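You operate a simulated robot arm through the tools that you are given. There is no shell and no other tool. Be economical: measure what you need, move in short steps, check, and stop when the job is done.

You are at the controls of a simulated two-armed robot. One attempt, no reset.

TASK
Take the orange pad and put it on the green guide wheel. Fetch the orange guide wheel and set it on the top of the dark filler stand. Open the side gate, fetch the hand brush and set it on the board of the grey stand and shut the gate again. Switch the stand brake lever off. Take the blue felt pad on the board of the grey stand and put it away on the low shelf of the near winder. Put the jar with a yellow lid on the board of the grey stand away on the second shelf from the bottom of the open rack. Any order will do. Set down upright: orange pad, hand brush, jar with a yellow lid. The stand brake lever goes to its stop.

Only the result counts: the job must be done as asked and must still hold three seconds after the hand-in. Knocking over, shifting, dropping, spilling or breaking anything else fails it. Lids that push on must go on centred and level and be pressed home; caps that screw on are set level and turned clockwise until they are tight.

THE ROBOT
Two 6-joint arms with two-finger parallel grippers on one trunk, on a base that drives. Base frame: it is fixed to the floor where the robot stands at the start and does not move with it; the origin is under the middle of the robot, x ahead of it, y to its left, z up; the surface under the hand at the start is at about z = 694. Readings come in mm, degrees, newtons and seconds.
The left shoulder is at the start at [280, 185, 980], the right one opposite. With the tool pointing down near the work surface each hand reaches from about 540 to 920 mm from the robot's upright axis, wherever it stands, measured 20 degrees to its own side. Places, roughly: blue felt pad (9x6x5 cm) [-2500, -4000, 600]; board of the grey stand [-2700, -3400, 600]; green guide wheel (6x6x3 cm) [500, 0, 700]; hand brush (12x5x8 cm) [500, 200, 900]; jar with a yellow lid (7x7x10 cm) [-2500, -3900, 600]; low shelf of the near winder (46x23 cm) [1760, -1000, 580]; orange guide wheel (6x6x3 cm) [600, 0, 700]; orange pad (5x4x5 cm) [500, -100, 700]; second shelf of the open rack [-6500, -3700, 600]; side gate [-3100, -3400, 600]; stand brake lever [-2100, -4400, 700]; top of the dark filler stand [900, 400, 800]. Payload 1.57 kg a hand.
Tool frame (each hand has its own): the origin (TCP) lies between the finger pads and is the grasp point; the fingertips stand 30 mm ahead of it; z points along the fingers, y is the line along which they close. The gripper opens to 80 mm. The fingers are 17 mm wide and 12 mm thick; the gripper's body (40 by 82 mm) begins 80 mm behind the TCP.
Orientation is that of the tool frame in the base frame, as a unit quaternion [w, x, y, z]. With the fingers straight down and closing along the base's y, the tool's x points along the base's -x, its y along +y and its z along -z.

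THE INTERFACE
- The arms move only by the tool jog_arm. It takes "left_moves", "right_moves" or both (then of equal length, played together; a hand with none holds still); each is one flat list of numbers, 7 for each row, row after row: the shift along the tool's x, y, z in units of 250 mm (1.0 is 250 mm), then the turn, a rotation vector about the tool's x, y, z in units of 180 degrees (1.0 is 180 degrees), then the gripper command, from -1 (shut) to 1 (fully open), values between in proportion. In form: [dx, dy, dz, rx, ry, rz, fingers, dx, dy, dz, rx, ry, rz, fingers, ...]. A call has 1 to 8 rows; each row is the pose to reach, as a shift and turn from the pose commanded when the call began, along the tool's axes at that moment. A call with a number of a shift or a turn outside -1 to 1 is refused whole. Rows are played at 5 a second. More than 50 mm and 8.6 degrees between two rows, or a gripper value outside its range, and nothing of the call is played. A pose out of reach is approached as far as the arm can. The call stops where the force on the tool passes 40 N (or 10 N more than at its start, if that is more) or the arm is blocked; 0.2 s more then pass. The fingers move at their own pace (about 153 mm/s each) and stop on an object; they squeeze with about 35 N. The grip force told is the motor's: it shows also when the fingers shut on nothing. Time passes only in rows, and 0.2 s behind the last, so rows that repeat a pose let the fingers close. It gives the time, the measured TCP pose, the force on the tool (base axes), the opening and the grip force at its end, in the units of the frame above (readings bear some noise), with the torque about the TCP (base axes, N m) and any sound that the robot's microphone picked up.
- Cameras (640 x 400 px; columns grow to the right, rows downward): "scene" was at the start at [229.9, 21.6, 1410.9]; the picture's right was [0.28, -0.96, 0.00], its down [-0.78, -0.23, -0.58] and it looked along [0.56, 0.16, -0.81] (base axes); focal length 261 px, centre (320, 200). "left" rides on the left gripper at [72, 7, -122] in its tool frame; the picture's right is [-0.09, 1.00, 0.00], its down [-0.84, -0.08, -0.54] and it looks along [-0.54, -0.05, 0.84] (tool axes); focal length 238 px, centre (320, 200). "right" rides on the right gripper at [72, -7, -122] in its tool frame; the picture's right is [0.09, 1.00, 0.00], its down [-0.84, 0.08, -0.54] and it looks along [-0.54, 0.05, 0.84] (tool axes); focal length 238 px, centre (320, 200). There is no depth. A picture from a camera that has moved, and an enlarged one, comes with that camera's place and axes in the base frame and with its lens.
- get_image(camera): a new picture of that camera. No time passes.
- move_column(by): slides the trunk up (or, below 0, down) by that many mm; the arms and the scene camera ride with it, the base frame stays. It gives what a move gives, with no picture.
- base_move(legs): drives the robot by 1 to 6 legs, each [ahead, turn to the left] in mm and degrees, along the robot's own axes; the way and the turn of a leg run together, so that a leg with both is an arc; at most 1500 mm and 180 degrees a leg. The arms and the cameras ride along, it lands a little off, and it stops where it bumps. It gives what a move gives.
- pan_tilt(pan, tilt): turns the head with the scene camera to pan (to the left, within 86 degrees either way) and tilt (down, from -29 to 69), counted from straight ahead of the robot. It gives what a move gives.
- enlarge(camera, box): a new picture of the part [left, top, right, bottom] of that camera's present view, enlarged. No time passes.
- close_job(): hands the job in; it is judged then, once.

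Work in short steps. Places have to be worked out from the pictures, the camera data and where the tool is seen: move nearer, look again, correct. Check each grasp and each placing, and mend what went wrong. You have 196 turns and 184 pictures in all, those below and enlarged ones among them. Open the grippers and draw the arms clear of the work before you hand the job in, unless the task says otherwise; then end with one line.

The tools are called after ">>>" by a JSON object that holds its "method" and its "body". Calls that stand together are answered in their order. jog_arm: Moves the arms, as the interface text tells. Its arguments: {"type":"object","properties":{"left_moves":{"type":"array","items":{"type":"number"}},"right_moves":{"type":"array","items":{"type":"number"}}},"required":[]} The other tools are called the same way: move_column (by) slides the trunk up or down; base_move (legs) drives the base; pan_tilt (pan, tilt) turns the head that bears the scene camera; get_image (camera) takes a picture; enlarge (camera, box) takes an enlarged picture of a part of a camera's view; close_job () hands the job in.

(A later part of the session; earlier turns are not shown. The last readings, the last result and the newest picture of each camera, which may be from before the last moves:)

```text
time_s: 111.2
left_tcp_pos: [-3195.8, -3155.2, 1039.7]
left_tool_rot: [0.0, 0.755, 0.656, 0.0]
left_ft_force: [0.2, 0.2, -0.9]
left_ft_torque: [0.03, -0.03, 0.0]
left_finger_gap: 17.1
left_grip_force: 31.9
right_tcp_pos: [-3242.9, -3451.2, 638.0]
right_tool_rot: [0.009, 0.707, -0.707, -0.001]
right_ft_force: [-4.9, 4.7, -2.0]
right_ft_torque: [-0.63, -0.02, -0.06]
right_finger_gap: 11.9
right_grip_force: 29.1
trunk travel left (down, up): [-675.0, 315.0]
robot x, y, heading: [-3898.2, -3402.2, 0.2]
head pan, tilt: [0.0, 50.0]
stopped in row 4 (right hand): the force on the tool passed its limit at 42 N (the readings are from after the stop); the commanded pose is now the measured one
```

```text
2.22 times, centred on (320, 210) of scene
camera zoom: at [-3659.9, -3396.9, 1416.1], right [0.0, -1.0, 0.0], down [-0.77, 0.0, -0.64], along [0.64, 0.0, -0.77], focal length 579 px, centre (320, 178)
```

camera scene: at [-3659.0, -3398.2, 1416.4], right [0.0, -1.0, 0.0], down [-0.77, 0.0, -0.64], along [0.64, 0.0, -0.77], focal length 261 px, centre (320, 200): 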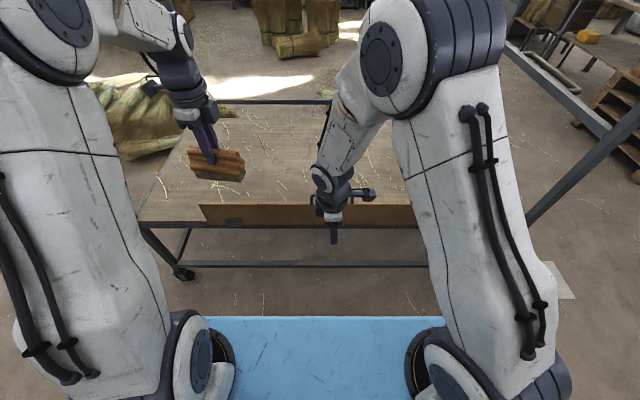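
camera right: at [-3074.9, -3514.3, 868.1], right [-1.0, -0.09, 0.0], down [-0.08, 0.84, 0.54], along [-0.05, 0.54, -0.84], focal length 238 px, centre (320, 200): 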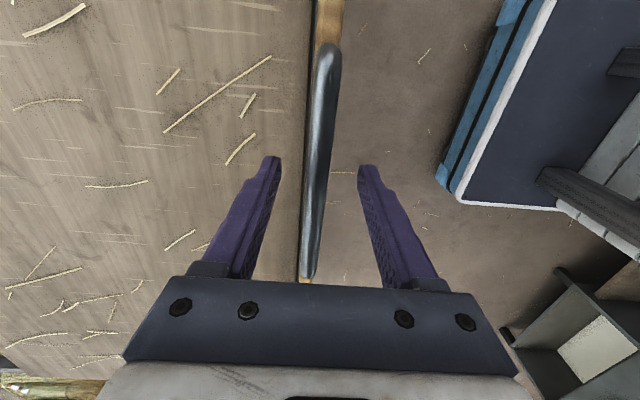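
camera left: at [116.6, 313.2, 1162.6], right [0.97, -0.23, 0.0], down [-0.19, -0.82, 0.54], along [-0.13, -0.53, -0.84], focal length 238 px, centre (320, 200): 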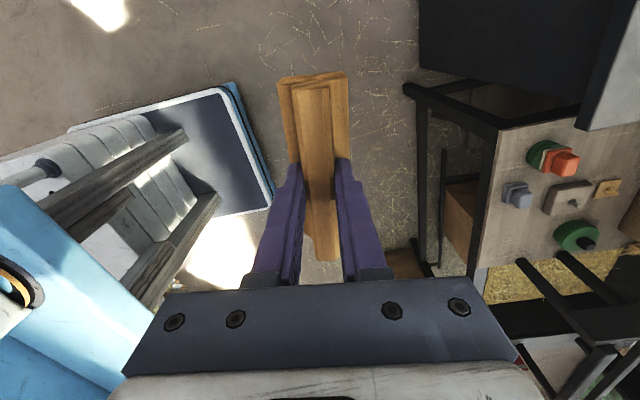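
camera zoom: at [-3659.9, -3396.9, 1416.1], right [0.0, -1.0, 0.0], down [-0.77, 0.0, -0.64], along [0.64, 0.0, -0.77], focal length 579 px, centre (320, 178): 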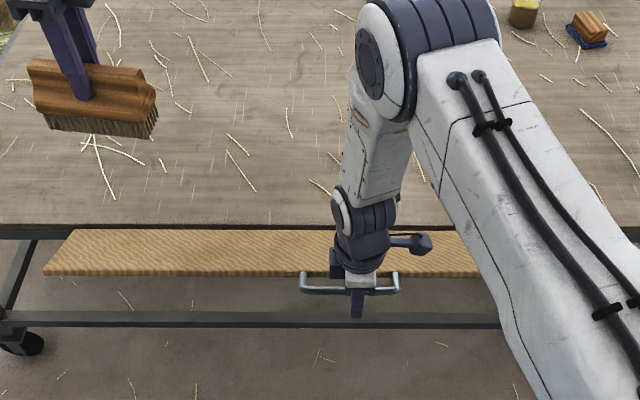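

The gate is at about 70°. I'll try a little further along the arc to see whether that was its stop.

>>> {"method": "jog_arm", "body": {"right_moves": [0, 0.008, 0.03, 0, 0, 0, -1, 0, 0.014, 0.06, 0, 0, 0, -1, 0, 0.018, 0.09, 0, 0, 0, -1]}}

>>> {"method": "get_image", "body": {"camera": "right"}}

```text
time_s: 112.0
left_tcp_pos: [-3197.6, -3155.5, 1040.0]
left_tool_rot: [-0.001, 0.755, 0.656, -0.001]
left_ft_force: [1.1, -0.1, -1.1]
left_ft_torque: [-0.03, 0.01, -0.01]
left_finger_gap: 17.3
left_grip_force: 32.5
right_tcp_pos: [-3251.5, -3451.5, 617.9]
right_tool_rot: [0.014, 0.708, -0.707, -0.003]
right_ft_force: [-3.5, 4.5, -3.7]
right_ft_torque: [-0.6, 0.04, -0.14]
right_finger_gap: 11.7
right_grip_force: 29.1
trunk travel left (down, up): [-675.0, 315.0]
robot x, y, heading: [-3897.3, -3401.6, 0.0]
head pan, tilt: [0.0, 50.0]
stopped in row 3 (right hand): the force on the tool passed its limit at 42 N (the readings are from after the stop); the commanded pose is now the measured one
```

```text
123 pictures are left
camera right: at [-3240.8, -3521.0, 740.6], right [-1.0, -0.09, 0.03], down [-0.06, 0.84, 0.53], along [-0.07, 0.53, -0.85], focal length 238 px, centre (320, 200)
```

right: 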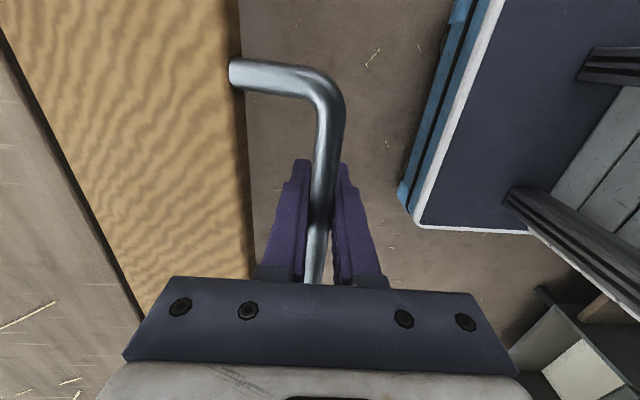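

Still moving freely along the arc, at about 77°. A little more.

>>> {"method": "jog_arm", "body": {"right_moves": [0, 0, 0.035, 0, 0, 0, -1, 0, 0.0, 0.07, 0, 0, 0, -1, 0, 0, 0.1, 0, 0, 0, -1]}}

>>> {"method": "enlarge", "body": {"camera": "scene", "box": [190, 120, 450, 300]}}

```text
time_s: 112.7
left_tcp_pos: [-3197.6, -3154.6, 1039.5]
left_tool_rot: [-0.001, 0.754, 0.657, -0.001]
left_ft_force: [0.2, -0.6, -1.2]
left_ft_torque: [-0.02, 0.01, -0.02]
left_finger_gap: 17.5
left_grip_force: 31.8
right_tcp_pos: [-3256.4, -3452.2, 599.9]
right_tool_rot: [0.021, 0.708, -0.706, -0.006]
right_ft_force: [-1.3, 3.5, -4.4]
right_ft_torque: [-0.4, 0.09, -0.2]
right_finger_gap: 11.6
right_grip_force: 28.4
trunk travel left (down, up): [-675.0, 315.0]
robot x, y, heading: [-3894.0, -3399.2, 0.5]
head pan, tilt: [0.0, 50.0]
stopped in row 3 (right hand): the force on the tool passed its limit at 45 N (the readings are from after the stop); the commanded pose is now the measured one
```

```text
2.22 times, centred on (320, 210) of scene
camera zoom: at [-3660.0, -3396.6, 1416.3], right [0.0, -1.0, 0.0], down [-0.77, 0.0, -0.64], along [0.64, 0.0, -0.77], focal length 579 px, centre (320, 178)
```

zoom: 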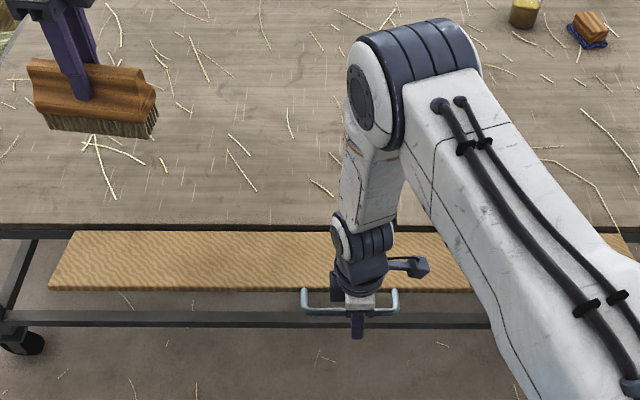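

The gate is open about 83°, and the right hand holds it there. Now the left hand carries the brush over the board.

>>> {"method": "jog_arm", "body": {"left_moves": [0.02, 0.14, 0.1, 0, 0, 0, -1, 0.04, 0.28, 0.2, 0, 0, 0, -1, 0.06, 0.42, 0.32, 0, 0, 0, -1, 0.08, 0.56, 0.44, 0, 0, 0, -1, 0.099, 0.701, 0.56, 0, 0, 0, -1, 0.099, 0.701, 0.74, 0, 0, 0, -1, 0.099, 0.701, 0.92, 0, 0, 0, -1]}}

>>> {"method": "get_image", "body": {"camera": "left"}}

>>> {"method": "enlarge", "body": {"camera": "scene", "box": [120, 100, 380, 280]}}

```text
time_s: 114.3
left_tcp_pos: [-3019.6, -3154.2, 809.5]
left_tool_rot: [0.001, 0.754, 0.657, 0.0]
left_ft_force: [0.2, -0.6, -1.6]
left_ft_torque: [0.02, 0.01, 0.01]
left_finger_gap: 17.3
left_grip_force: 32.8
right_tcp_pos: [-3257.8, -3453.6, 600.6]
right_tool_rot: [0.02, 0.707, -0.706, -0.007]
right_ft_force: [-9.9, 9.6, -1.0]
right_ft_torque: [-0.81, -0.1, -0.16]
right_finger_gap: 12.0
right_grip_force: 29.0
trunk travel left (down, up): [-675.0, 315.0]
robot x, y, heading: [-3893.4, -3400.3, 0.4]
head pan, tilt: [0.0, 50.0]
```

```text
121 pictures are left
camera left: at [-3003.4, -3083.0, 932.4], right [0.97, -0.23, 0.0], down [-0.19, -0.82, 0.54], along [-0.12, -0.53, -0.84], focal length 238 px, centre (320, 200)
```

left: 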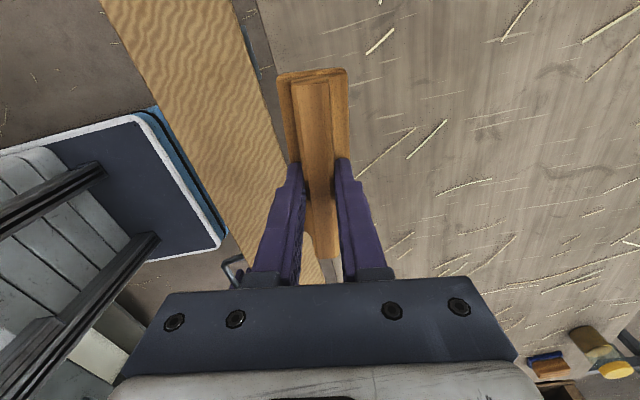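

```text
2.22 times, centred on (250, 190) of scene
camera zoom: at [-3660.3, -3396.5, 1416.6], right [0.0, -1.0, 0.0], down [-0.77, 0.0, -0.64], along [0.64, 0.0, -0.77], focal length 579 px, centre (476, 222)
```

zoom: 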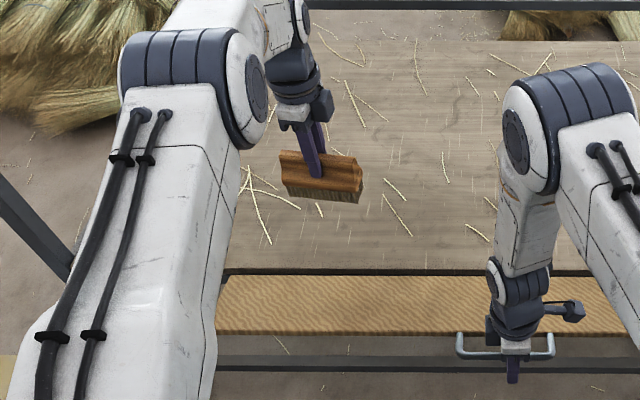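

The board edge seems to be at x≈-3055, so I'll go 40 mm further in while lowering.

>>> {"method": "jog_arm", "body": {"left_moves": [0.011, 0.08, 0.05, 0, 0, 0, -1, 0.022, 0.158, 0.12, 0, 0, 0, -1, 0.022, 0.158, 0.24, 0, 0, 0, -1, 0.022, 0.158, 0.36, 0, 0, 0, -1]}}

>>> {"method": "get_image", "body": {"camera": "left"}}

```text
time_s: 115.3
left_tcp_pos: [-3013.1, -3158.2, 728.5]
left_tool_rot: [0.0, 0.754, 0.657, 0.0]
left_ft_force: [0.6, -0.6, -1.9]
left_ft_torque: [-0.04, -0.03, -0.01]
left_finger_gap: 17.4
left_grip_force: 32.2
left hand out of reach, approached as far as the arm can: row 2, 3, 4
right_tcp_pos: [-3256.9, -3452.1, 600.7]
right_tool_rot: [0.02, 0.708, -0.706, -0.007]
right_ft_force: [-14.5, 6.5, 2.1]
right_ft_torque: [-0.01, -0.42, -0.19]
right_finger_gap: 11.6
right_grip_force: 29.2
trunk travel left (down, up): [-675.0, 315.0]
robot x, y, heading: [-3899.7, -3401.9, 0.0]
head pan, tilt: [0.0, 50.0]
```

```text
119 pictures are left
camera left: at [-2995.9, -3087.1, 850.3], right [0.97, -0.23, 0.0], down [-0.19, -0.82, 0.54], along [-0.12, -0.53, -0.84], focal length 238 px, centre (320, 200)
```

left: 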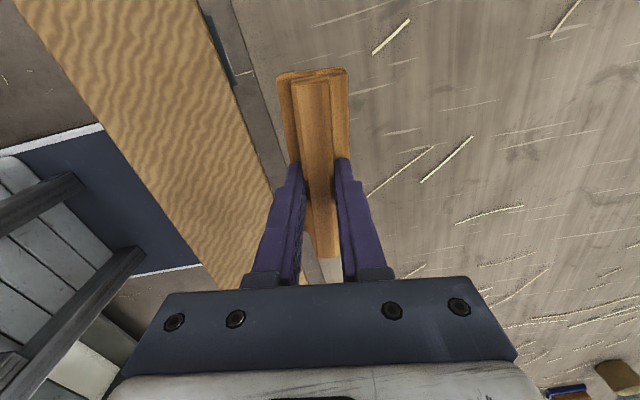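

The arm's limit is x≈-3013, which still leaves about 20 mm margin to the board edge. I'll square up the brush and creep down to contact.

>>> {"method": "jog_arm", "body": {"left_moves": [0, 0, 0.06, 0, 0, -0.022, -1, 0, 0, 0.12, 0, 0, -0.045, -1, 0, 0, 0.14, 0, 0, -0.045, -1, 0, 0, 0.16, 0, 0, -0.045, -1, 0, 0, 0.18, 0, 0, -0.045, -1, 0, 0, 0.2, 0, 0, -0.045, -1, 0, 0, 0.22, 0, 0, -0.045, -1]}}

>>> {"method": "get_image", "body": {"camera": "left"}}

>>> {"method": "enlarge", "body": {"camera": "scene", "box": [190, 130, 350, 250]}}

```text
time_s: 116.9
left_tcp_pos: [-3024.1, -3158.3, 676.2]
left_tool_rot: [-0.001, 0.706, 0.708, 0.001]
left_ft_force: [-0.3, 0.5, -1.5]
left_ft_torque: [0.0, -0.03, -0.03]
left_finger_gap: 17.3
left_grip_force: 32.0
left hand out of reach, approached as far as the arm can: row 2, 3, 4, 5, 6, 7
right_tcp_pos: [-3258.8, -3451.8, 599.8]
right_tool_rot: [0.02, 0.708, -0.706, -0.007]
right_ft_force: [-14.7, 4.3, 1.6]
right_ft_torque: [-0.21, -0.38, -0.19]
right_finger_gap: 11.7
right_grip_force: 29.1
trunk travel left (down, up): [-675.0, 315.0]
robot x, y, heading: [-3895.6, -3400.1, -0.1]
head pan, tilt: [0.0, 50.0]
```

```text
118 pictures are left
camera left: at [-3017.3, -3085.6, 798.6], right [1.0, -0.09, 0.0], down [-0.07, -0.84, 0.54], along [-0.05, -0.54, -0.84], focal length 238 px, centre (320, 200)
```

left: 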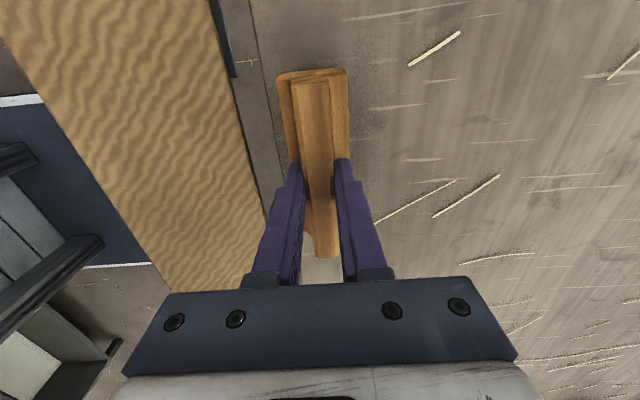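

```text
3.33 times, centred on (270, 190) of scene
camera zoom: at [-3660.3, -3396.6, 1416.6], right [0.0, -1.0, 0.0], down [-0.77, 0.0, -0.64], along [0.64, 0.0, -0.77], focal length 869 px, centre (487, 233)
```

zoom: 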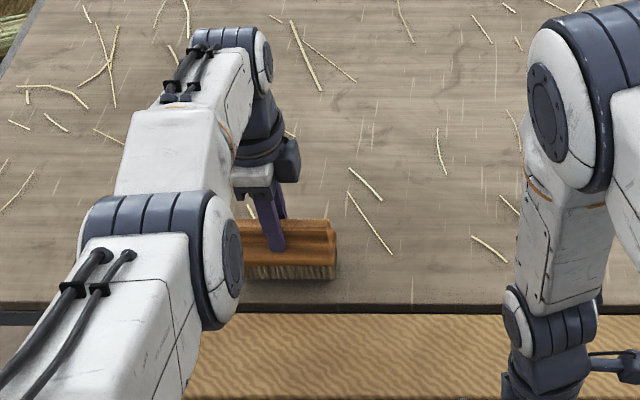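

No contact yet at z=676. I'll keep lowering gently.

>>> {"method": "jog_arm", "body": {"left_moves": [0, 0, 0.02, 0, 0, 0, -1, 0, 0, 0.04, 0, 0, 0, -1, 0, 0, 0.06, 0, 0, 0, -1, 0, 0, 0.08, 0, 0, 0, -1]}}

>>> {"method": "enlarge", "body": {"camera": "scene", "box": [190, 130, 350, 250]}}

```text
time_s: 117.9
left_tcp_pos: [-3027.9, -3159.5, 658.5]
left_tool_rot: [-0.001, 0.706, 0.708, -0.001]
left_ft_force: [-0.5, 0.0, 2.6]
left_ft_torque: [-0.12, 0.06, -0.04]
left_finger_gap: 17.3
left_grip_force: 31.9
left hand out of reach, approached as far as the arm can: row 3, 4
right_tcp_pos: [-3257.2, -3451.8, 600.4]
right_tool_rot: [0.02, 0.708, -0.705, -0.006]
right_ft_force: [-14.8, 1.1, 0.0]
right_ft_torque: [-0.29, -0.34, -0.2]
right_finger_gap: 11.8
right_grip_force: 28.8
trunk travel left (down, up): [-675.0, 315.0]
robot x, y, heading: [-3896.8, -3397.5, 0.1]
head pan, tilt: [0.0, 50.0]
```

```text
3.33 times, centred on (270, 190) of scene
camera zoom: at [-3660.5, -3396.6, 1416.7], right [0.0, -1.0, 0.0], down [-0.77, 0.0, -0.64], along [0.64, 0.0, -0.77], focal length 869 px, centre (487, 233)
```

zoom: 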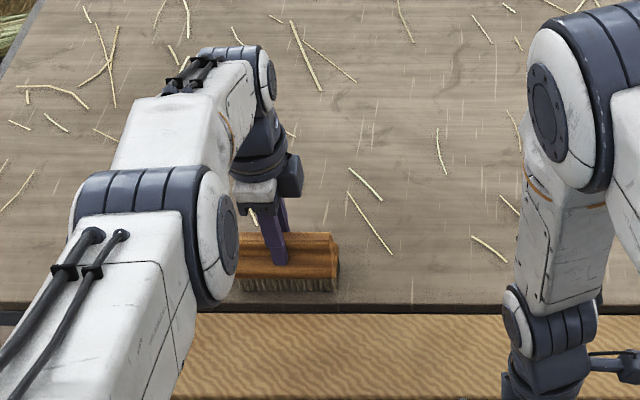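

Light contact at z≈658.5, so the board top is at about 578. I'll press 2 mm more, release and lift.

>>> {"method": "jog_arm", "body": {"left_moves": [0, 0, 0.008, 0, 0, 0, -1, 0, 0, 0.008, 0, 0, 0, -0.4, 0, 0, 0.004, 0, 0, 0, 0.2, 0, 0, 0, 0, 0, 0, 0.2, 0, 0, -0.08, 0, 0, 0, 0.3, 0, 0, -0.22, 0, 0, 0, 0.3, 0, 0, -0.38, 0, 0, 0, 0.3]}}

>>> {"method": "get_image", "body": {"camera": "left"}}

>>> {"method": "enlarge", "body": {"camera": "scene", "box": [190, 130, 350, 250]}}

```text
time_s: 119.5
left_tcp_pos: [-3028.5, -3160.5, 753.5]
left_tool_rot: [0.0, 0.706, 0.708, 0.0]
left_ft_force: [0.1, -0.3, 0.1]
left_ft_torque: [0.0, 0.0, 0.0]
left_finger_gap: 51.9
left_grip_force: 0.0
right_tcp_pos: [-3258.0, -3453.3, 600.4]
right_tool_rot: [0.02, 0.709, -0.705, -0.006]
right_ft_force: [-17.2, -0.5, 3.3]
right_ft_torque: [0.72, -0.48, -0.16]
right_finger_gap: 11.8
right_grip_force: 29.1
trunk travel left (down, up): [-675.0, 315.0]
robot x, y, heading: [-3896.1, -3396.9, 0.2]
head pan, tilt: [0.0, 50.0]
```

```text
115 pictures are left
camera left: at [-3022.9, -3087.9, 875.8], right [1.0, -0.09, 0.0], down [-0.07, -0.84, 0.54], along [-0.05, -0.54, -0.84], focal length 238 px, centre (320, 200)
```

left: 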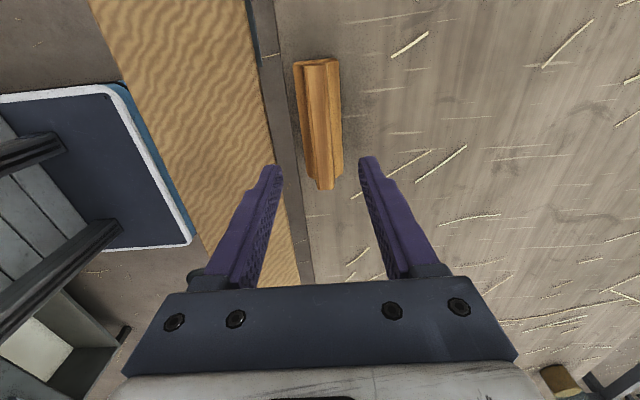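

```text
3.33 times, centred on (270, 190) of scene
camera zoom: at [-3660.4, -3396.7, 1416.5], right [0.0, -1.0, 0.0], down [-0.77, 0.0, -0.64], along [0.64, 0.0, -0.77], focal length 869 px, centre (487, 233)
```

zoom: 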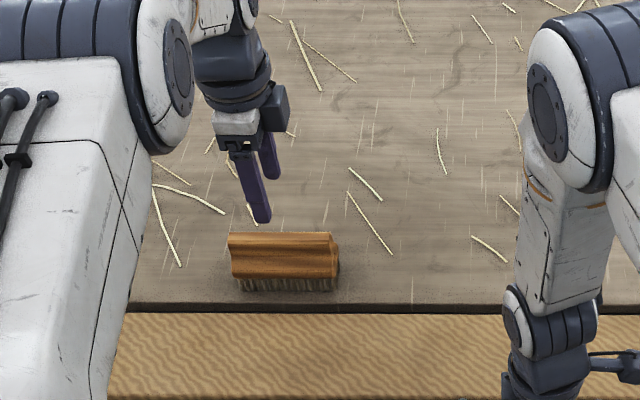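

The brush stands upright on the board. I'll raise the left hand and swing the gate back along its arc with the right.

>>> {"method": "jog_arm", "body": {"left_moves": [0, 0, -0.1, 0, 0, 0, 0.3, 0, 0, -0.2, 0, 0, 0, 0.3, 0, 0, -0.3, 0, 0, 0, 0.3, 0, 0, -0.4, 0, 0, 0, 0.3, 0, 0, -0.5, 0, 0, 0, 0.3, 0, 0, -0.6, 0, 0, 0, 0.3, 0, 0, -0.7, 0, 0, 0, 0.3, 0, 0, -0.8, 0, 0, 0, 0.3], "right_moves": [0, -0.028, -0.126, 0, 0, 0, -1, 0, -0.075, -0.237, 0, 0, 0, -1, 0, -0.14, -0.338, 0, 0, 0, -1, 0, -0.222, -0.427, 0, 0, 0, -1, 0, -0.319, -0.5, 0, 0, 0, -1, 0, -0.426, -0.555, 0, 0, 0, -1, 0, -0.542, -0.59, 0, 0, 0, -1, 0, -0.65, -0.605, 0, 0, 0, -1]}}

>>> {"method": "enlarge", "body": {"camera": "scene", "box": [190, 120, 450, 300]}}

```text
time_s: 120.9
left_tcp_pos: [-3028.3, -3158.6, 900.6]
left_tool_rot: [0.0, 0.705, 0.709, 0.001]
left_ft_force: [0.3, -0.5, -0.3]
left_ft_torque: [-0.01, 0.01, 0.03]
left_finger_gap: 52.1
left_grip_force: 0.0
right_tcp_pos: [-3164.2, -3449.4, 724.6]
right_tool_rot: [-0.039, -0.706, 0.707, 0.021]
right_ft_force: [0.9, 3.5, -17.2]
right_ft_torque: [0.75, 0.83, -0.28]
right_finger_gap: 11.4
right_grip_force: 28.9
trunk travel left (down, up): [-675.0, 315.0]
robot x, y, heading: [-3897.3, -3396.7, 0.1]
head pan, tilt: [0.0, 50.0]
stopped in row 7 (right hand): the force on the tool passed its limit at 46 N (the readings are from after the stop); the commanded pose is now the measured one
```

```text
2.22 times, centred on (320, 210) of scene
camera zoom: at [-3659.2, -3396.4, 1416.6], right [0.01, -1.0, 0.0], down [-0.77, 0.0, -0.64], along [0.64, 0.0, -0.77], focal length 579 px, centre (320, 178)
```

zoom: 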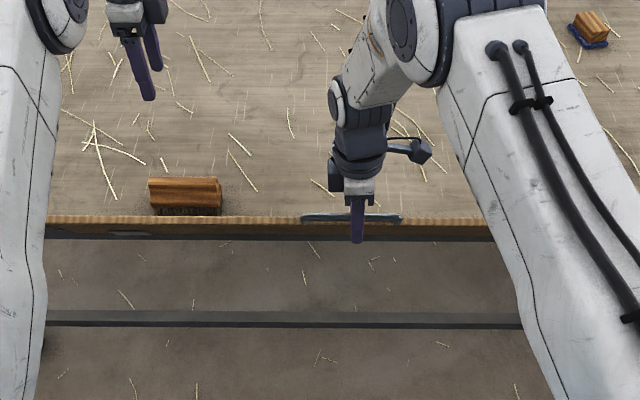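

The gate is at about 27°, with the tool slightly high. I'll continue the rest of the arc more gently.

>>> {"method": "jog_arm", "body": {"right_moves": [0, -0.073, -0.034, 0.007, 0, 0, -1, 0, -0.162, -0.066, 0.014, 0, 0, -1, 0, -0.245, -0.085, 0.02, 0, 0, -1, 0, -0.328, -0.096, 0.027, 0, 0, -1, 0, -0.335, -0.096, 0.027, 0, 0, -1]}}

>>> {"method": "enlarge", "body": {"camera": "scene", "box": [190, 120, 450, 300]}}

```text
time_s: 121.3
left_tcp_pos: [-3030.1, -3158.3, 901.4]
left_tool_rot: [0.0, 0.705, 0.709, 0.001]
left_ft_force: [0.4, 0.1, -0.1]
left_ft_torque: [-0.02, -0.01, -0.01]
left_finger_gap: 51.6
left_grip_force: 0.0
right_tcp_pos: [-3160.2, -3450.3, 725.8]
right_tool_rot: [0.05, 0.706, -0.706, -0.026]
right_ft_force: [-4.7, 2.1, -1.4]
right_ft_torque: [0.78, 0.7, 0.01]
right_finger_gap: 11.7
right_grip_force: 28.9
trunk travel left (down, up): [-675.0, 315.0]
robot x, y, heading: [-3897.6, -3402.8, 0.4]
head pan, tilt: [0.0, 50.0]
stopped in row 2 (right hand): the force on the tool passed its limit at 48 N (the readings are from after the stop); the commanded pose is now the measured one
```

```text
2.22 times, centred on (320, 210) of scene
camera zoom: at [-3660.5, -3396.3, 1417.0], right [0.01, -1.0, 0.0], down [-0.77, 0.0, -0.64], along [0.64, 0.0, -0.77], focal length 579 px, centre (320, 178)
```

zoom: 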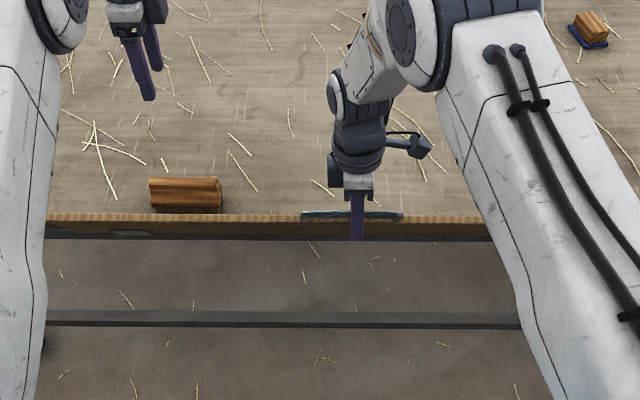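

The grip is jamming on the bar. I'll loosen the fingers so the bar stays captive, straighten the tool, and push it in with the outer finger.

>>> {"method": "jog_arm", "body": {"right_moves": [0, 0.002, -0.02, 0.017, 0, 0, -0.35, 0, 0.002, -0.02, 0.034, 0, 0, -0.35, 0, -0.074, -0.06, 0.034, 0, 0, -0.35, 0, -0.158, -0.101, 0.034, 0, 0, -0.35, 0, -0.239, -0.13, 0.034, 0, 0, -0.35, 0, -0.322, -0.147, 0.034, 0, 0, -0.35, 0, -0.362, -0.15, 0.034, 0, 0, -0.35]}}

>>> {"method": "enlarge", "body": {"camera": "scene", "box": [190, 120, 450, 300]}}

```text
time_s: 121.9
left_tcp_pos: [-3028.7, -3155.8, 901.9]
left_tool_rot: [0.0, 0.704, 0.71, 0.0]
left_ft_force: [-0.3, -0.7, 0.3]
left_ft_torque: [-0.01, -0.01, -0.01]
left_finger_gap: 51.8
left_grip_force: 0.1
right_tcp_pos: [-3170.7, -3449.2, 724.1]
right_tool_rot: [-0.038, -0.706, 0.707, 0.009]
right_ft_force: [-4.7, 4.1, -7.2]
right_ft_torque: [-0.09, 1.22, -0.2]
right_finger_gap: 21.4
right_grip_force: 0.1
trunk travel left (down, up): [-675.0, 315.0]
robot x, y, heading: [-3897.1, -3398.5, 0.3]
head pan, tilt: [0.0, 50.0]
stopped in row 2 (right hand): the force on the tool passed its limit at 45 N (the readings are from after the stop); the commanded pose is now the measured one
```

```text
2.22 times, centred on (320, 210) of scene
camera zoom: at [-3660.1, -3396.0, 1416.7], right [0.01, -1.0, 0.0], down [-0.77, -0.01, -0.64], along [0.64, 0.0, -0.77], focal length 579 px, centre (320, 178)
```

zoom: 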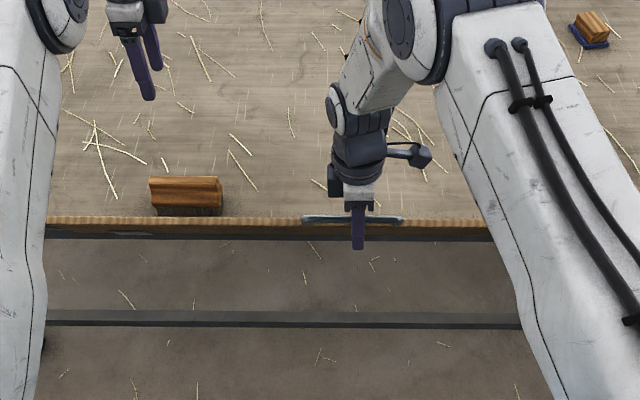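

Still snagging, so I'll look from the right hand camera.

>>> {"method": "get_image", "body": {"camera": "right"}}

>>> {"method": "get_image", "body": {"camera": "left"}}

```text
110 pictures are left
camera right: at [-3155.6, -3514.6, 847.4], right [-0.99, -0.09, 0.07], down [-0.04, 0.86, 0.51], along [-0.11, 0.5, -0.86], focal length 238 px, centre (320, 200)
```

right: 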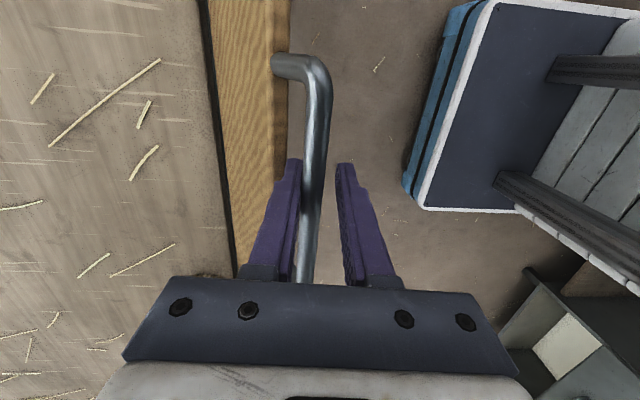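

```text
109 pictures are left
camera left: at [-3023.1, -3084.8, 1024.0], right [1.0, -0.09, 0.0], down [-0.07, -0.84, 0.54], along [-0.05, -0.54, -0.84], focal length 238 px, centre (320, 200)
```

left: 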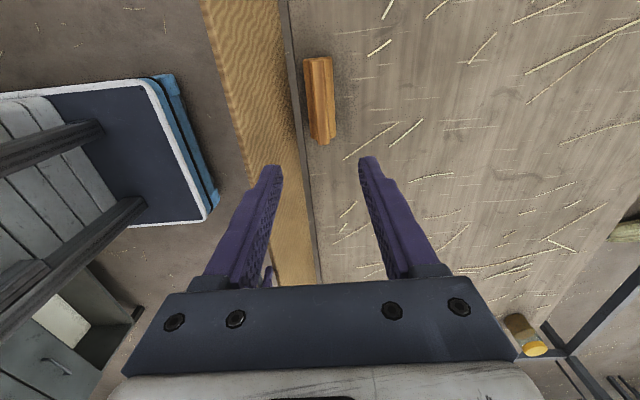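

The inner finger is trapped between bar and panel. I'll bring the left hand, fingers shut, down outside the gate so it can support and push the panel.

>>> {"method": "jog_arm", "body": {"left_moves": [-0.034, -0.178, 0, 0, 0, 0, -1, -0.069, -0.356, 0, 0, 0, 0, -1, -0.103, -0.534, 0, 0, 0, 0, -1, -0.138, -0.712, 0, 0, 0, 0, -1, -0.172, -0.888, 0, 0, 0, 0, -1, -0.172, -0.888, 0.19, 0, 0, 0, -1, -0.172, -0.888, 0.38, 0, 0, 0, -1, -0.172, -0.888, 0.57, 0, 0, 0, -1]}}

>>> {"method": "get_image", "body": {"camera": "left"}}

>>> {"method": "get_image", "body": {"camera": "scene"}}

```text
time_s: 123.7
left_tcp_pos: [-3251.0, -3200.3, 758.8]
left_tool_rot: [0.0, 0.705, 0.709, 0.0]
left_ft_force: [0.6, 0.2, -0.8]
left_ft_torque: [0.03, 0.01, 0.01]
left_finger_gap: 0.1
left_grip_force: 21.9
right_tcp_pos: [-3169.7, -3449.8, 724.2]
right_tool_rot: [-0.036, -0.706, 0.707, 0.008]
right_ft_force: [-9.7, 8.1, -18.4]
right_ft_torque: [-0.43, 2.39, -0.31]
right_finger_gap: 19.5
right_grip_force: 0.0
trunk travel left (down, up): [-675.0, 315.0]
robot x, y, heading: [-3895.8, -3397.8, 0.4]
head pan, tilt: [0.0, 50.0]
```

```text
108 pictures are left
camera left: at [-3244.6, -3128.1, 881.2], right [1.0, -0.09, 0.0], down [-0.07, -0.84, 0.54], along [-0.05, -0.54, -0.84], focal length 238 px, centre (320, 200)
```

left: 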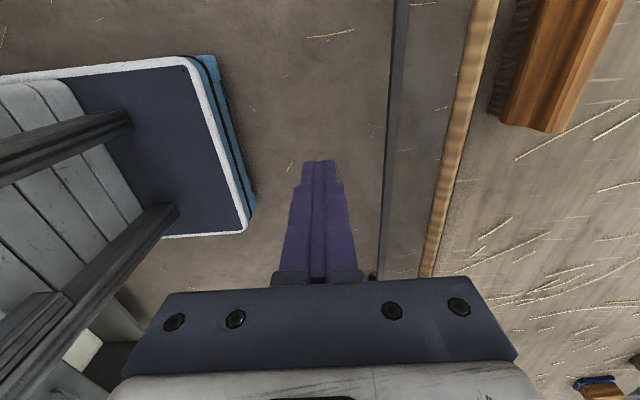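

```text
107 pictures are left
camera scene: at [-3660.2, -3395.8, 1416.5], right [0.01, -1.0, 0.0], down [-0.77, -0.01, -0.64], along [0.64, 0.0, -0.77], focal length 261 px, centre (320, 200)
```

scene: 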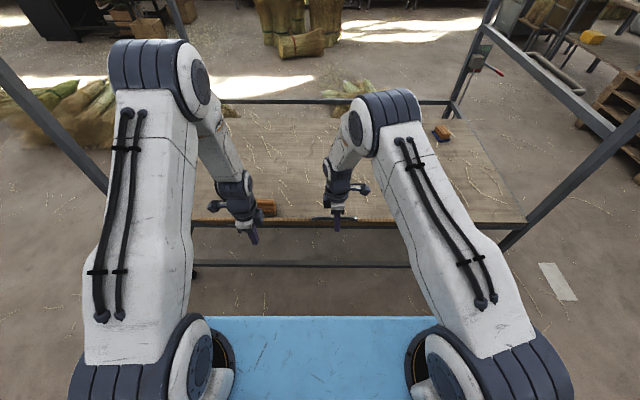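

The gate holds. I'll lower the left fingers outside the panel and move in close to it.

>>> {"method": "jog_arm", "body": {"left_moves": [0, 0, 0.18, 0, 0, 0, -1, 0, 0, 0.36, 0, 0, 0, -1, 0, 0.15, 0.36, 0, 0, 0, -1, 0, 0.28, 0.36, 0, 0, 0, -1, 0, 0.36, 0.36, 0, 0, 0, -1]}}

>>> {"method": "get_image", "body": {"camera": "left"}}

```text
time_s: 124.9
left_tcp_pos: [-3165.0, -3201.3, 667.8]
left_tool_rot: [-0.004, 0.706, 0.708, -0.004]
left_ft_force: [-13.9, 0.5, 7.9]
left_ft_torque: [-0.08, -0.54, -0.12]
left_finger_gap: 0.2
left_grip_force: 21.4
right_tcp_pos: [-3170.2, -3449.8, 725.1]
right_tool_rot: [-0.037, -0.706, 0.707, 0.008]
right_ft_force: [-7.9, 6.7, -14.0]
right_ft_torque: [0.17, 2.57, -0.37]
right_finger_gap: 20.0
right_grip_force: 0.1
trunk travel left (down, up): [-675.0, 315.0]
robot x, y, heading: [-3901.0, -3399.8, 0.6]
head pan, tilt: [0.0, 50.0]
```

```text
106 pictures are left
camera left: at [-3157.0, -3128.9, 790.2], right [1.0, -0.09, -0.01], down [-0.07, -0.84, 0.54], along [-0.06, -0.54, -0.84], focal length 238 px, centre (320, 200)
```

left: 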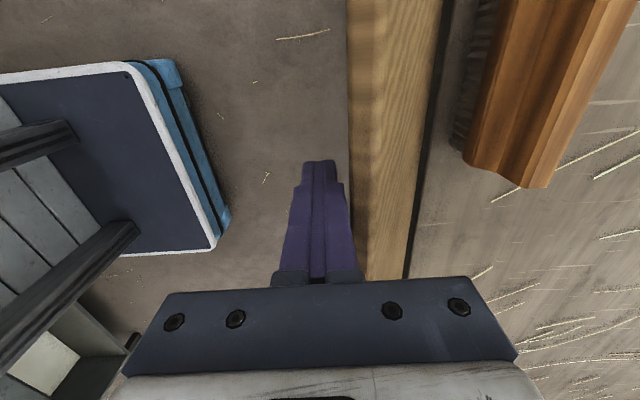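

The left fingers now support the panel. I'll lift the right hand straight up off the bar.

>>> {"method": "jog_arm", "body": {"right_moves": [0.004, 0.006, -0.1, 0, 0, 0, -0.4, 0.008, 0.013, -0.2, 0, 0, 0, -0.4, 0.012, 0.019, -0.35, 0, 0, 0, -0.4, 0.02, 0.032, -0.5, 0, 0, 0, -0.4]}}

>>> {"method": "enlarge", "body": {"camera": "scene", "box": [190, 120, 450, 300]}}

```text
time_s: 125.2
left_tcp_pos: [-3165.1, -3200.8, 668.2]
left_tool_rot: [-0.004, 0.706, 0.709, -0.005]
left_ft_force: [-5.0, -0.7, 1.2]
left_ft_torque: [-0.03, -0.15, -0.07]
left_finger_gap: 0.0
left_grip_force: 21.1
right_tcp_pos: [-3173.5, -3449.2, 725.1]
right_tool_rot: [-0.04, -0.706, 0.707, 0.01]
right_ft_force: [2.4, 2.1, -9.5]
right_ft_torque: [0.0, 0.83, -0.14]
right_finger_gap: 25.7
right_grip_force: 1.2
trunk travel left (down, up): [-675.0, 315.0]
robot x, y, heading: [-3897.3, -3396.7, 0.4]
head pan, tilt: [0.0, 50.0]
stopped in row 1 (right hand): the force on the tool passed its limit at 58 N (the readings are from after the stop); the commanded pose is now the measured one
```

```text
2.22 times, centred on (320, 210) of scene
camera zoom: at [-3660.3, -3395.8, 1416.6], right [0.01, -1.0, 0.0], down [-0.77, -0.01, -0.64], along [0.64, 0.0, -0.77], focal length 579 px, centre (320, 178)
```

zoom: 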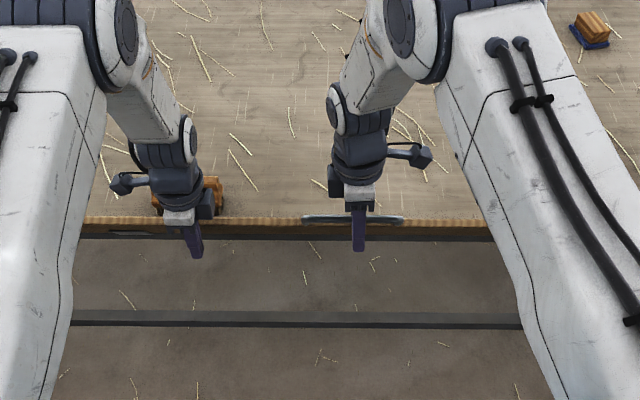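

The lift is still snagged. I'll take a close look at the fingers on the bar.

>>> {"method": "enlarge", "body": {"camera": "right", "box": [240, 120, 400, 300]}}

>>> {"method": "enlarge", "body": {"camera": "scene", "box": [310, 190, 380, 240]}}

```text
2.22 times, centred on (320, 210) of right
camera zoom: at [-3157.2, -3514.8, 848.4], right [-0.99, -0.09, 0.07], down [-0.04, 0.86, 0.51], along [-0.11, 0.5, -0.86], focal length 530 px, centre (320, 178)
```

zoom: 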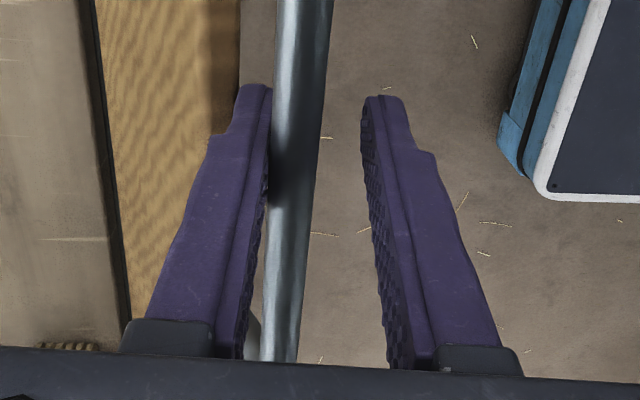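

```text
8.00 times, centred on (345, 215) of scene
camera zoom: at [-3660.3, -3395.8, 1416.6], right [0.01, -1.0, 0.0], down [-0.77, -0.01, -0.64], along [0.64, 0.0, -0.77], focal length 2085 px, centre (120, 80)
```

zoom: 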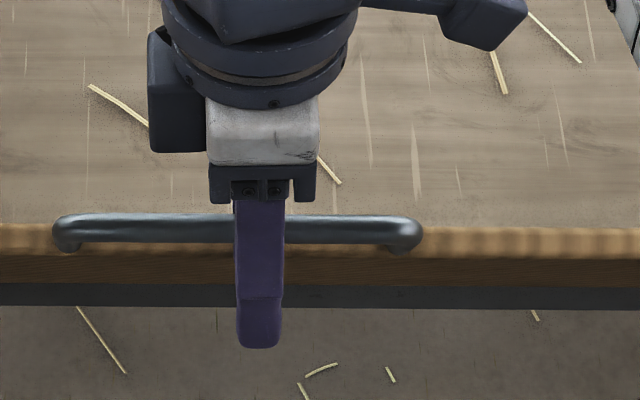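

The geometry looks free, so I'll try a slower lift with the left hand backed off a few millimetres and the fingers a bit wider.

>>> {"method": "jog_arm", "body": {"left_moves": [0, -0.012, 0, 0, 0, 0, -1, 0, -0.024, 0, 0, 0, 0, -1, 0, -0.024, 0, 0, 0, 0, -1, 0, -0.024, 0, 0, 0, 0, -1, 0, -0.024, 0, 0, 0, 0, -1, 0, -0.024, 0, 0, 0, 0, -1], "right_moves": [0, 0, 0, 0, 0, 0, -0.4, 0, 0, -0.01, 0, 0, 0, -0.4, 0, 0.005, -0.03, 0, 0, 0, -0.4, 0, 0.01, -0.06, 0, 0, 0, -0.4, 0, 0.015, -0.09, 0, 0, 0, -0.4, 0, 0.02, -0.13, 0, 0, 0, -0.4]}}

>>> {"method": "enlarge", "body": {"camera": "scene", "box": [190, 120, 450, 300]}}

```text
time_s: 125.9
left_tcp_pos: [-3172.3, -3201.2, 669.5]
left_tool_rot: [-0.003, 0.706, 0.709, -0.004]
left_ft_force: [-4.3, 0.3, 2.7]
left_ft_torque: [-0.02, -0.16, -0.07]
left_finger_gap: 0.2
left_grip_force: 21.1
right_tcp_pos: [-3175.7, -3449.1, 731.1]
right_tool_rot: [0.041, 0.707, -0.706, -0.012]
right_ft_force: [-0.6, 0.2, -0.7]
right_ft_torque: [0.0, 0.03, 0.03]
right_finger_gap: 23.9
right_grip_force: 0.0
trunk travel left (down, up): [-675.0, 315.0]
robot x, y, heading: [-3898.5, -3400.6, 0.4]
head pan, tilt: [0.0, 50.0]
stopped in row 3 (right hand): the force on the tool passed its limit at 47 N (the readings are from after the stop); the commanded pose is now the measured one
```

```text
2.22 times, centred on (320, 210) of scene
camera zoom: at [-3661.2, -3395.8, 1417.3], right [0.01, -1.0, 0.0], down [-0.77, -0.01, -0.64], along [0.64, 0.0, -0.77], focal length 579 px, centre (320, 178)
```

zoom: 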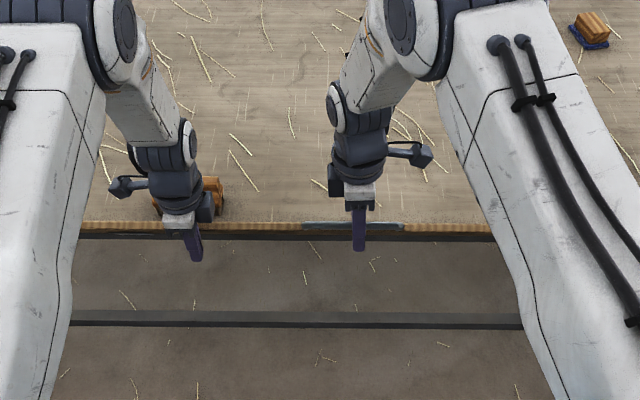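

The right hand reads free now. I'll continue the lift.

>>> {"method": "jog_arm", "body": {"right_moves": [0, 0.002, -0.03, 0, 0, 0, -0.4, 0, 0.004, -0.06, 0, 0, 0, -0.4, 0, 0.006, -0.1, 0, 0, 0, -0.4, 0, 0.01, -0.16, 0, 0, 0, -0.4, 0, 0.02, -0.3, 0, 0, 0, -0.4, 0, 0.03, -0.45, 0, 0, 0, -0.4]}}

>>> {"method": "enlarge", "body": {"camera": "scene", "box": [190, 120, 450, 300]}}

```text
time_s: 127.3
left_tcp_pos: [-3170.2, -3202.1, 668.5]
left_tool_rot: [-0.003, 0.705, 0.709, -0.003]
left_ft_force: [-3.5, 0.4, 2.6]
left_ft_torque: [-0.01, -0.12, -0.03]
left_finger_gap: 0.0
left_grip_force: 21.2
right_tcp_pos: [-3174.4, -3443.5, 841.4]
right_tool_rot: [0.042, 0.707, -0.706, -0.011]
right_ft_force: [-0.4, 0.2, -0.9]
right_ft_torque: [-0.01, -0.02, 0.02]
right_finger_gap: 24.0
right_grip_force: 0.1
trunk travel left (down, up): [-675.0, 315.0]
robot x, y, heading: [-3898.2, -3396.8, 0.4]
head pan, tilt: [0.0, 50.0]
```

```text
2.22 times, centred on (320, 210) of scene
camera zoom: at [-3660.6, -3395.9, 1416.5], right [0.01, -1.0, 0.0], down [-0.77, -0.01, -0.64], along [0.64, 0.0, -0.77], focal length 579 px, centre (320, 178)
```

zoom: 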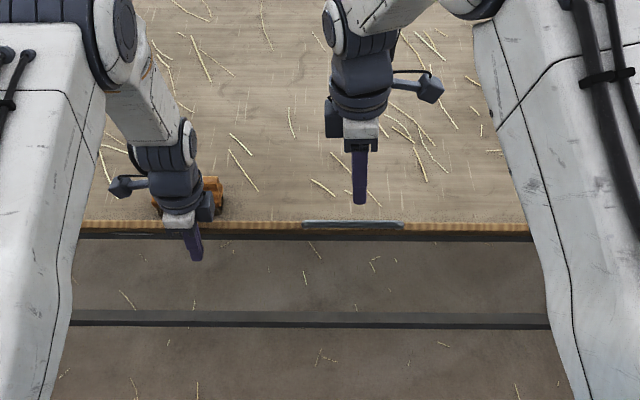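

The right hand is free and the gate leans on the left hand. I'll push it shut with the left fingers until it meets its stop.

>>> {"method": "jog_arm", "body": {"left_moves": [0, 0.05, 0, 0, 0, 0, -1, 0, 0.1, 0, 0, 0, 0, -1, 0, 0.15, 0, 0, 0, 0, -1, 0, 0.19, 0, 0, 0, 0, -1, 0, 0.22, 0, 0, 0, 0, -1, 0, 0.25, 0, 0, 0, 0, -1, 0, 0.28, 0, 0, 0, 0, -1, 0, 0.31, 0, 0, 0, 0, -1]}}

>>> {"method": "enlarge", "body": {"camera": "scene", "box": [190, 120, 450, 300]}}

>>> {"method": "get_image", "body": {"camera": "left"}}

```text
time_s: 129.1
left_tcp_pos: [-3102.1, -3199.9, 665.4]
left_tool_rot: [-0.012, 0.706, 0.708, -0.012]
left_ft_force: [-5.5, -0.7, -1.0]
left_ft_torque: [0.05, -0.24, -0.08]
left_finger_gap: 0.0
left_grip_force: 21.4
right_tcp_pos: [-3175.8, -3444.3, 840.5]
right_tool_rot: [0.042, 0.707, -0.706, -0.011]
right_ft_force: [-0.3, -0.5, 1.1]
right_ft_torque: [0.0, 0.03, -0.02]
right_finger_gap: 23.8
right_grip_force: 0.1
trunk travel left (down, up): [-675.0, 315.0]
robot x, y, heading: [-3900.3, -3402.3, 0.6]
head pan, tilt: [0.0, 50.0]
stopped in row 8 (left hand): the force on the tool passed its limit at 44 N (the readings are from after the stop); the commanded pose is now the measured one
```

```text
2.22 times, centred on (320, 210) of scene
camera zoom: at [-3661.3, -3395.7, 1416.4], right [0.01, -1.0, 0.0], down [-0.77, -0.01, -0.64], along [0.64, 0.01, -0.77], focal length 579 px, centre (320, 178)
```

zoom: 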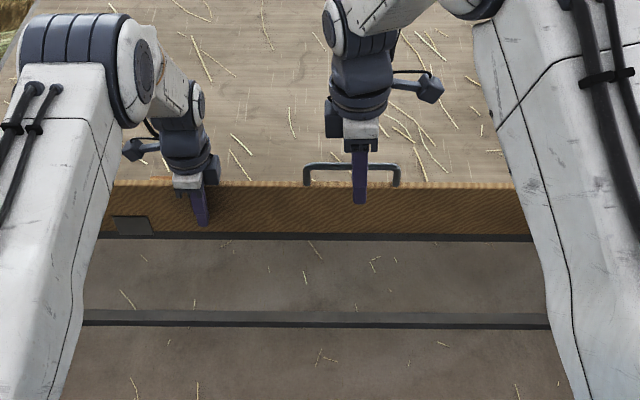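

```text
99 pictures are left
camera left: at [-3091.4, -3128.4, 786.8], right [1.0, -0.09, -0.03], down [-0.06, -0.84, 0.54], along [-0.08, -0.54, -0.84], focal length 238 px, centre (320, 200)
```

left: 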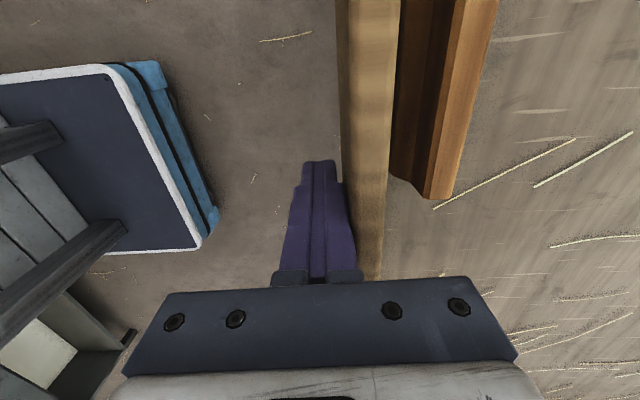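

The gate is back at its stop. I'll withdraw the left hand and check that gate and brush stay put.

>>> {"method": "jog_arm", "body": {"left_moves": [0, -0.1, 0, 0, 0, 0, -1, 0, -0.25, 0, 0, 0, 0, -1, 0, -0.25, -0.18, 0, 0, 0, -1, 0, -0.25, -0.36, 0, 0, 0, -1, 0, -0.25, -0.54, 0, 0, 0, -1, 0, -0.25, -0.72, 0, 0, 0, -1, 0, -0.25, -0.9, 0, 0, 0, -1]}}

>>> {"method": "get_image", "body": {"camera": "scene"}}

```text
time_s: 130.7
left_tcp_pos: [-3155.5, -3202.2, 892.3]
left_tool_rot: [-0.01, 0.706, 0.708, -0.011]
left_ft_force: [0.3, 0.4, 0.1]
left_ft_torque: [0.01, 0.03, -0.01]
left_finger_gap: 0.1
left_grip_force: 21.0
right_tcp_pos: [-3174.2, -3443.8, 840.6]
right_tool_rot: [0.042, 0.707, -0.706, -0.011]
right_ft_force: [0.0, -0.4, 0.8]
right_ft_torque: [0.02, -0.02, 0.0]
right_finger_gap: 24.0
right_grip_force: 0.0
trunk travel left (down, up): [-675.0, 315.0]
robot x, y, heading: [-3902.9, -3396.0, 0.5]
head pan, tilt: [0.0, 50.0]
```

```text
98 pictures are left
camera scene: at [-3660.6, -3395.7, 1416.4], right [0.01, -1.0, 0.0], down [-0.77, -0.01, -0.64], along [0.64, 0.0, -0.77], focal length 261 px, centre (320, 200)
```

scene: 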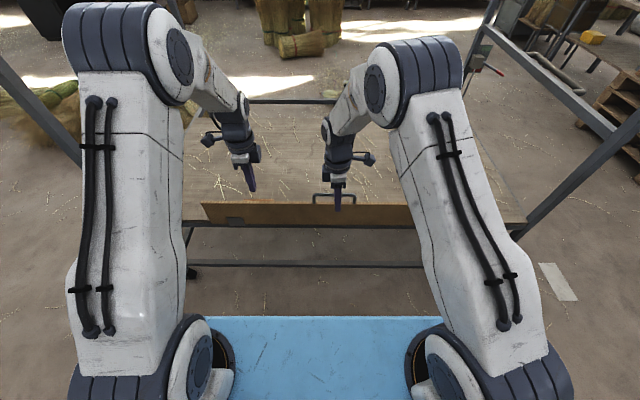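

Gate shut. The jar and pad are best reached from the stand's east side. I'll drive around the south end and look at the brake lever on the way.

>>> {"method": "base_move", "body": {"legs": [[0, -90.3], [1500, 0], [200, 0], [0, 90], [1000, 0]]}}

>>> {"method": "pan_tilt", "body": {"pan": 35, "tilt": 30}}

>>> {"method": "get_image", "body": {"camera": "scene"}}

```text
time_s: 151.8
left_tcp_pos: [-2156.1, -4899.6, 891.4]
left_tool_rot: [-0.009, 0.705, 0.709, -0.009]
left_ft_force: [0.1, -0.1, 0.7]
left_ft_torque: [-0.02, 0.02, -0.03]
left_finger_gap: 0.1
left_grip_force: 21.3
right_tcp_pos: [-2174.8, -5142.0, 841.8]
right_tool_rot: [0.042, 0.707, -0.706, -0.011]
right_ft_force: [-0.5, 0.2, -0.8]
right_ft_torque: [0.0, -0.01, -0.01]
right_finger_gap: 24.1
right_grip_force: 0.1
trunk travel left (down, up): [-675.0, 315.0]
robot x, y, heading: [-2897.1, -5100.9, 0.6]
head pan, tilt: [0.0, 50.0]
```

```text
time_s: 152.8
left_tcp_pos: [-2158.1, -4901.9, 891.8]
left_tool_rot: [-0.01, 0.705, 0.709, -0.01]
left_ft_force: [-0.1, 0.2, -0.8]
left_ft_torque: [0.01, -0.05, -0.01]
left_finger_gap: 0.0
left_grip_force: 21.4
right_tcp_pos: [-2175.8, -5142.7, 841.0]
right_tool_rot: [0.042, 0.707, -0.706, -0.011]
right_ft_force: [0.3, 0.5, 0.2]
right_ft_torque: [-0.02, -0.02, -0.01]
right_finger_gap: 23.9
right_grip_force: 0.1
trunk travel left (down, up): [-675.0, 315.0]
robot x, y, heading: [-2904.0, -5101.6, 0.8]
head pan, tilt: [35.0, 30.0]
```

```text
97 pictures are left
camera scene: at [-2664.7, -5043.2, 1446.0], right [0.58, -0.81, 0.0], down [-0.41, -0.29, -0.87], along [0.7, 0.5, -0.5], focal length 261 px, centre (320, 200)
```

scene: 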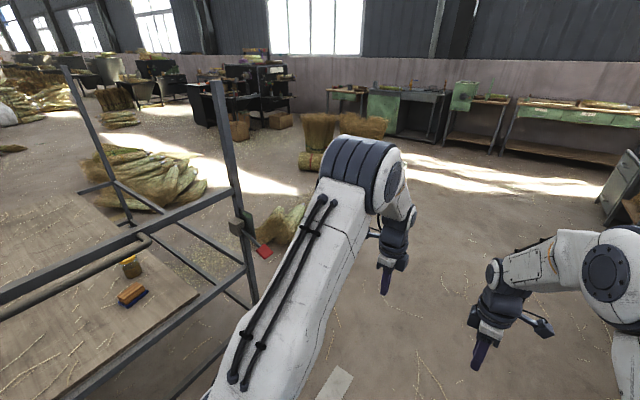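

I see the lever box with a red handle on the southeast post. I'll enlarge it.

>>> {"method": "enlarge", "body": {"camera": "scene", "box": [200, 190, 310, 290]}}

```text
4.00 times, centred on (255, 240) of scene
camera zoom: at [-2664.7, -5043.2, 1446.0], right [0.58, -0.81, 0.0], down [-0.41, -0.29, -0.87], along [0.7, 0.5, -0.5], focal length 1042 px, centre (580, 40)
```

zoom: 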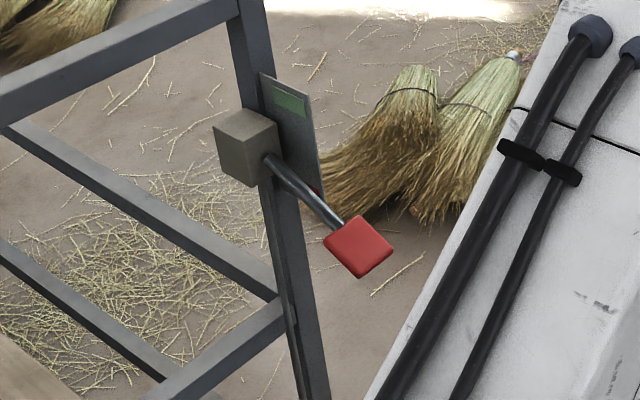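

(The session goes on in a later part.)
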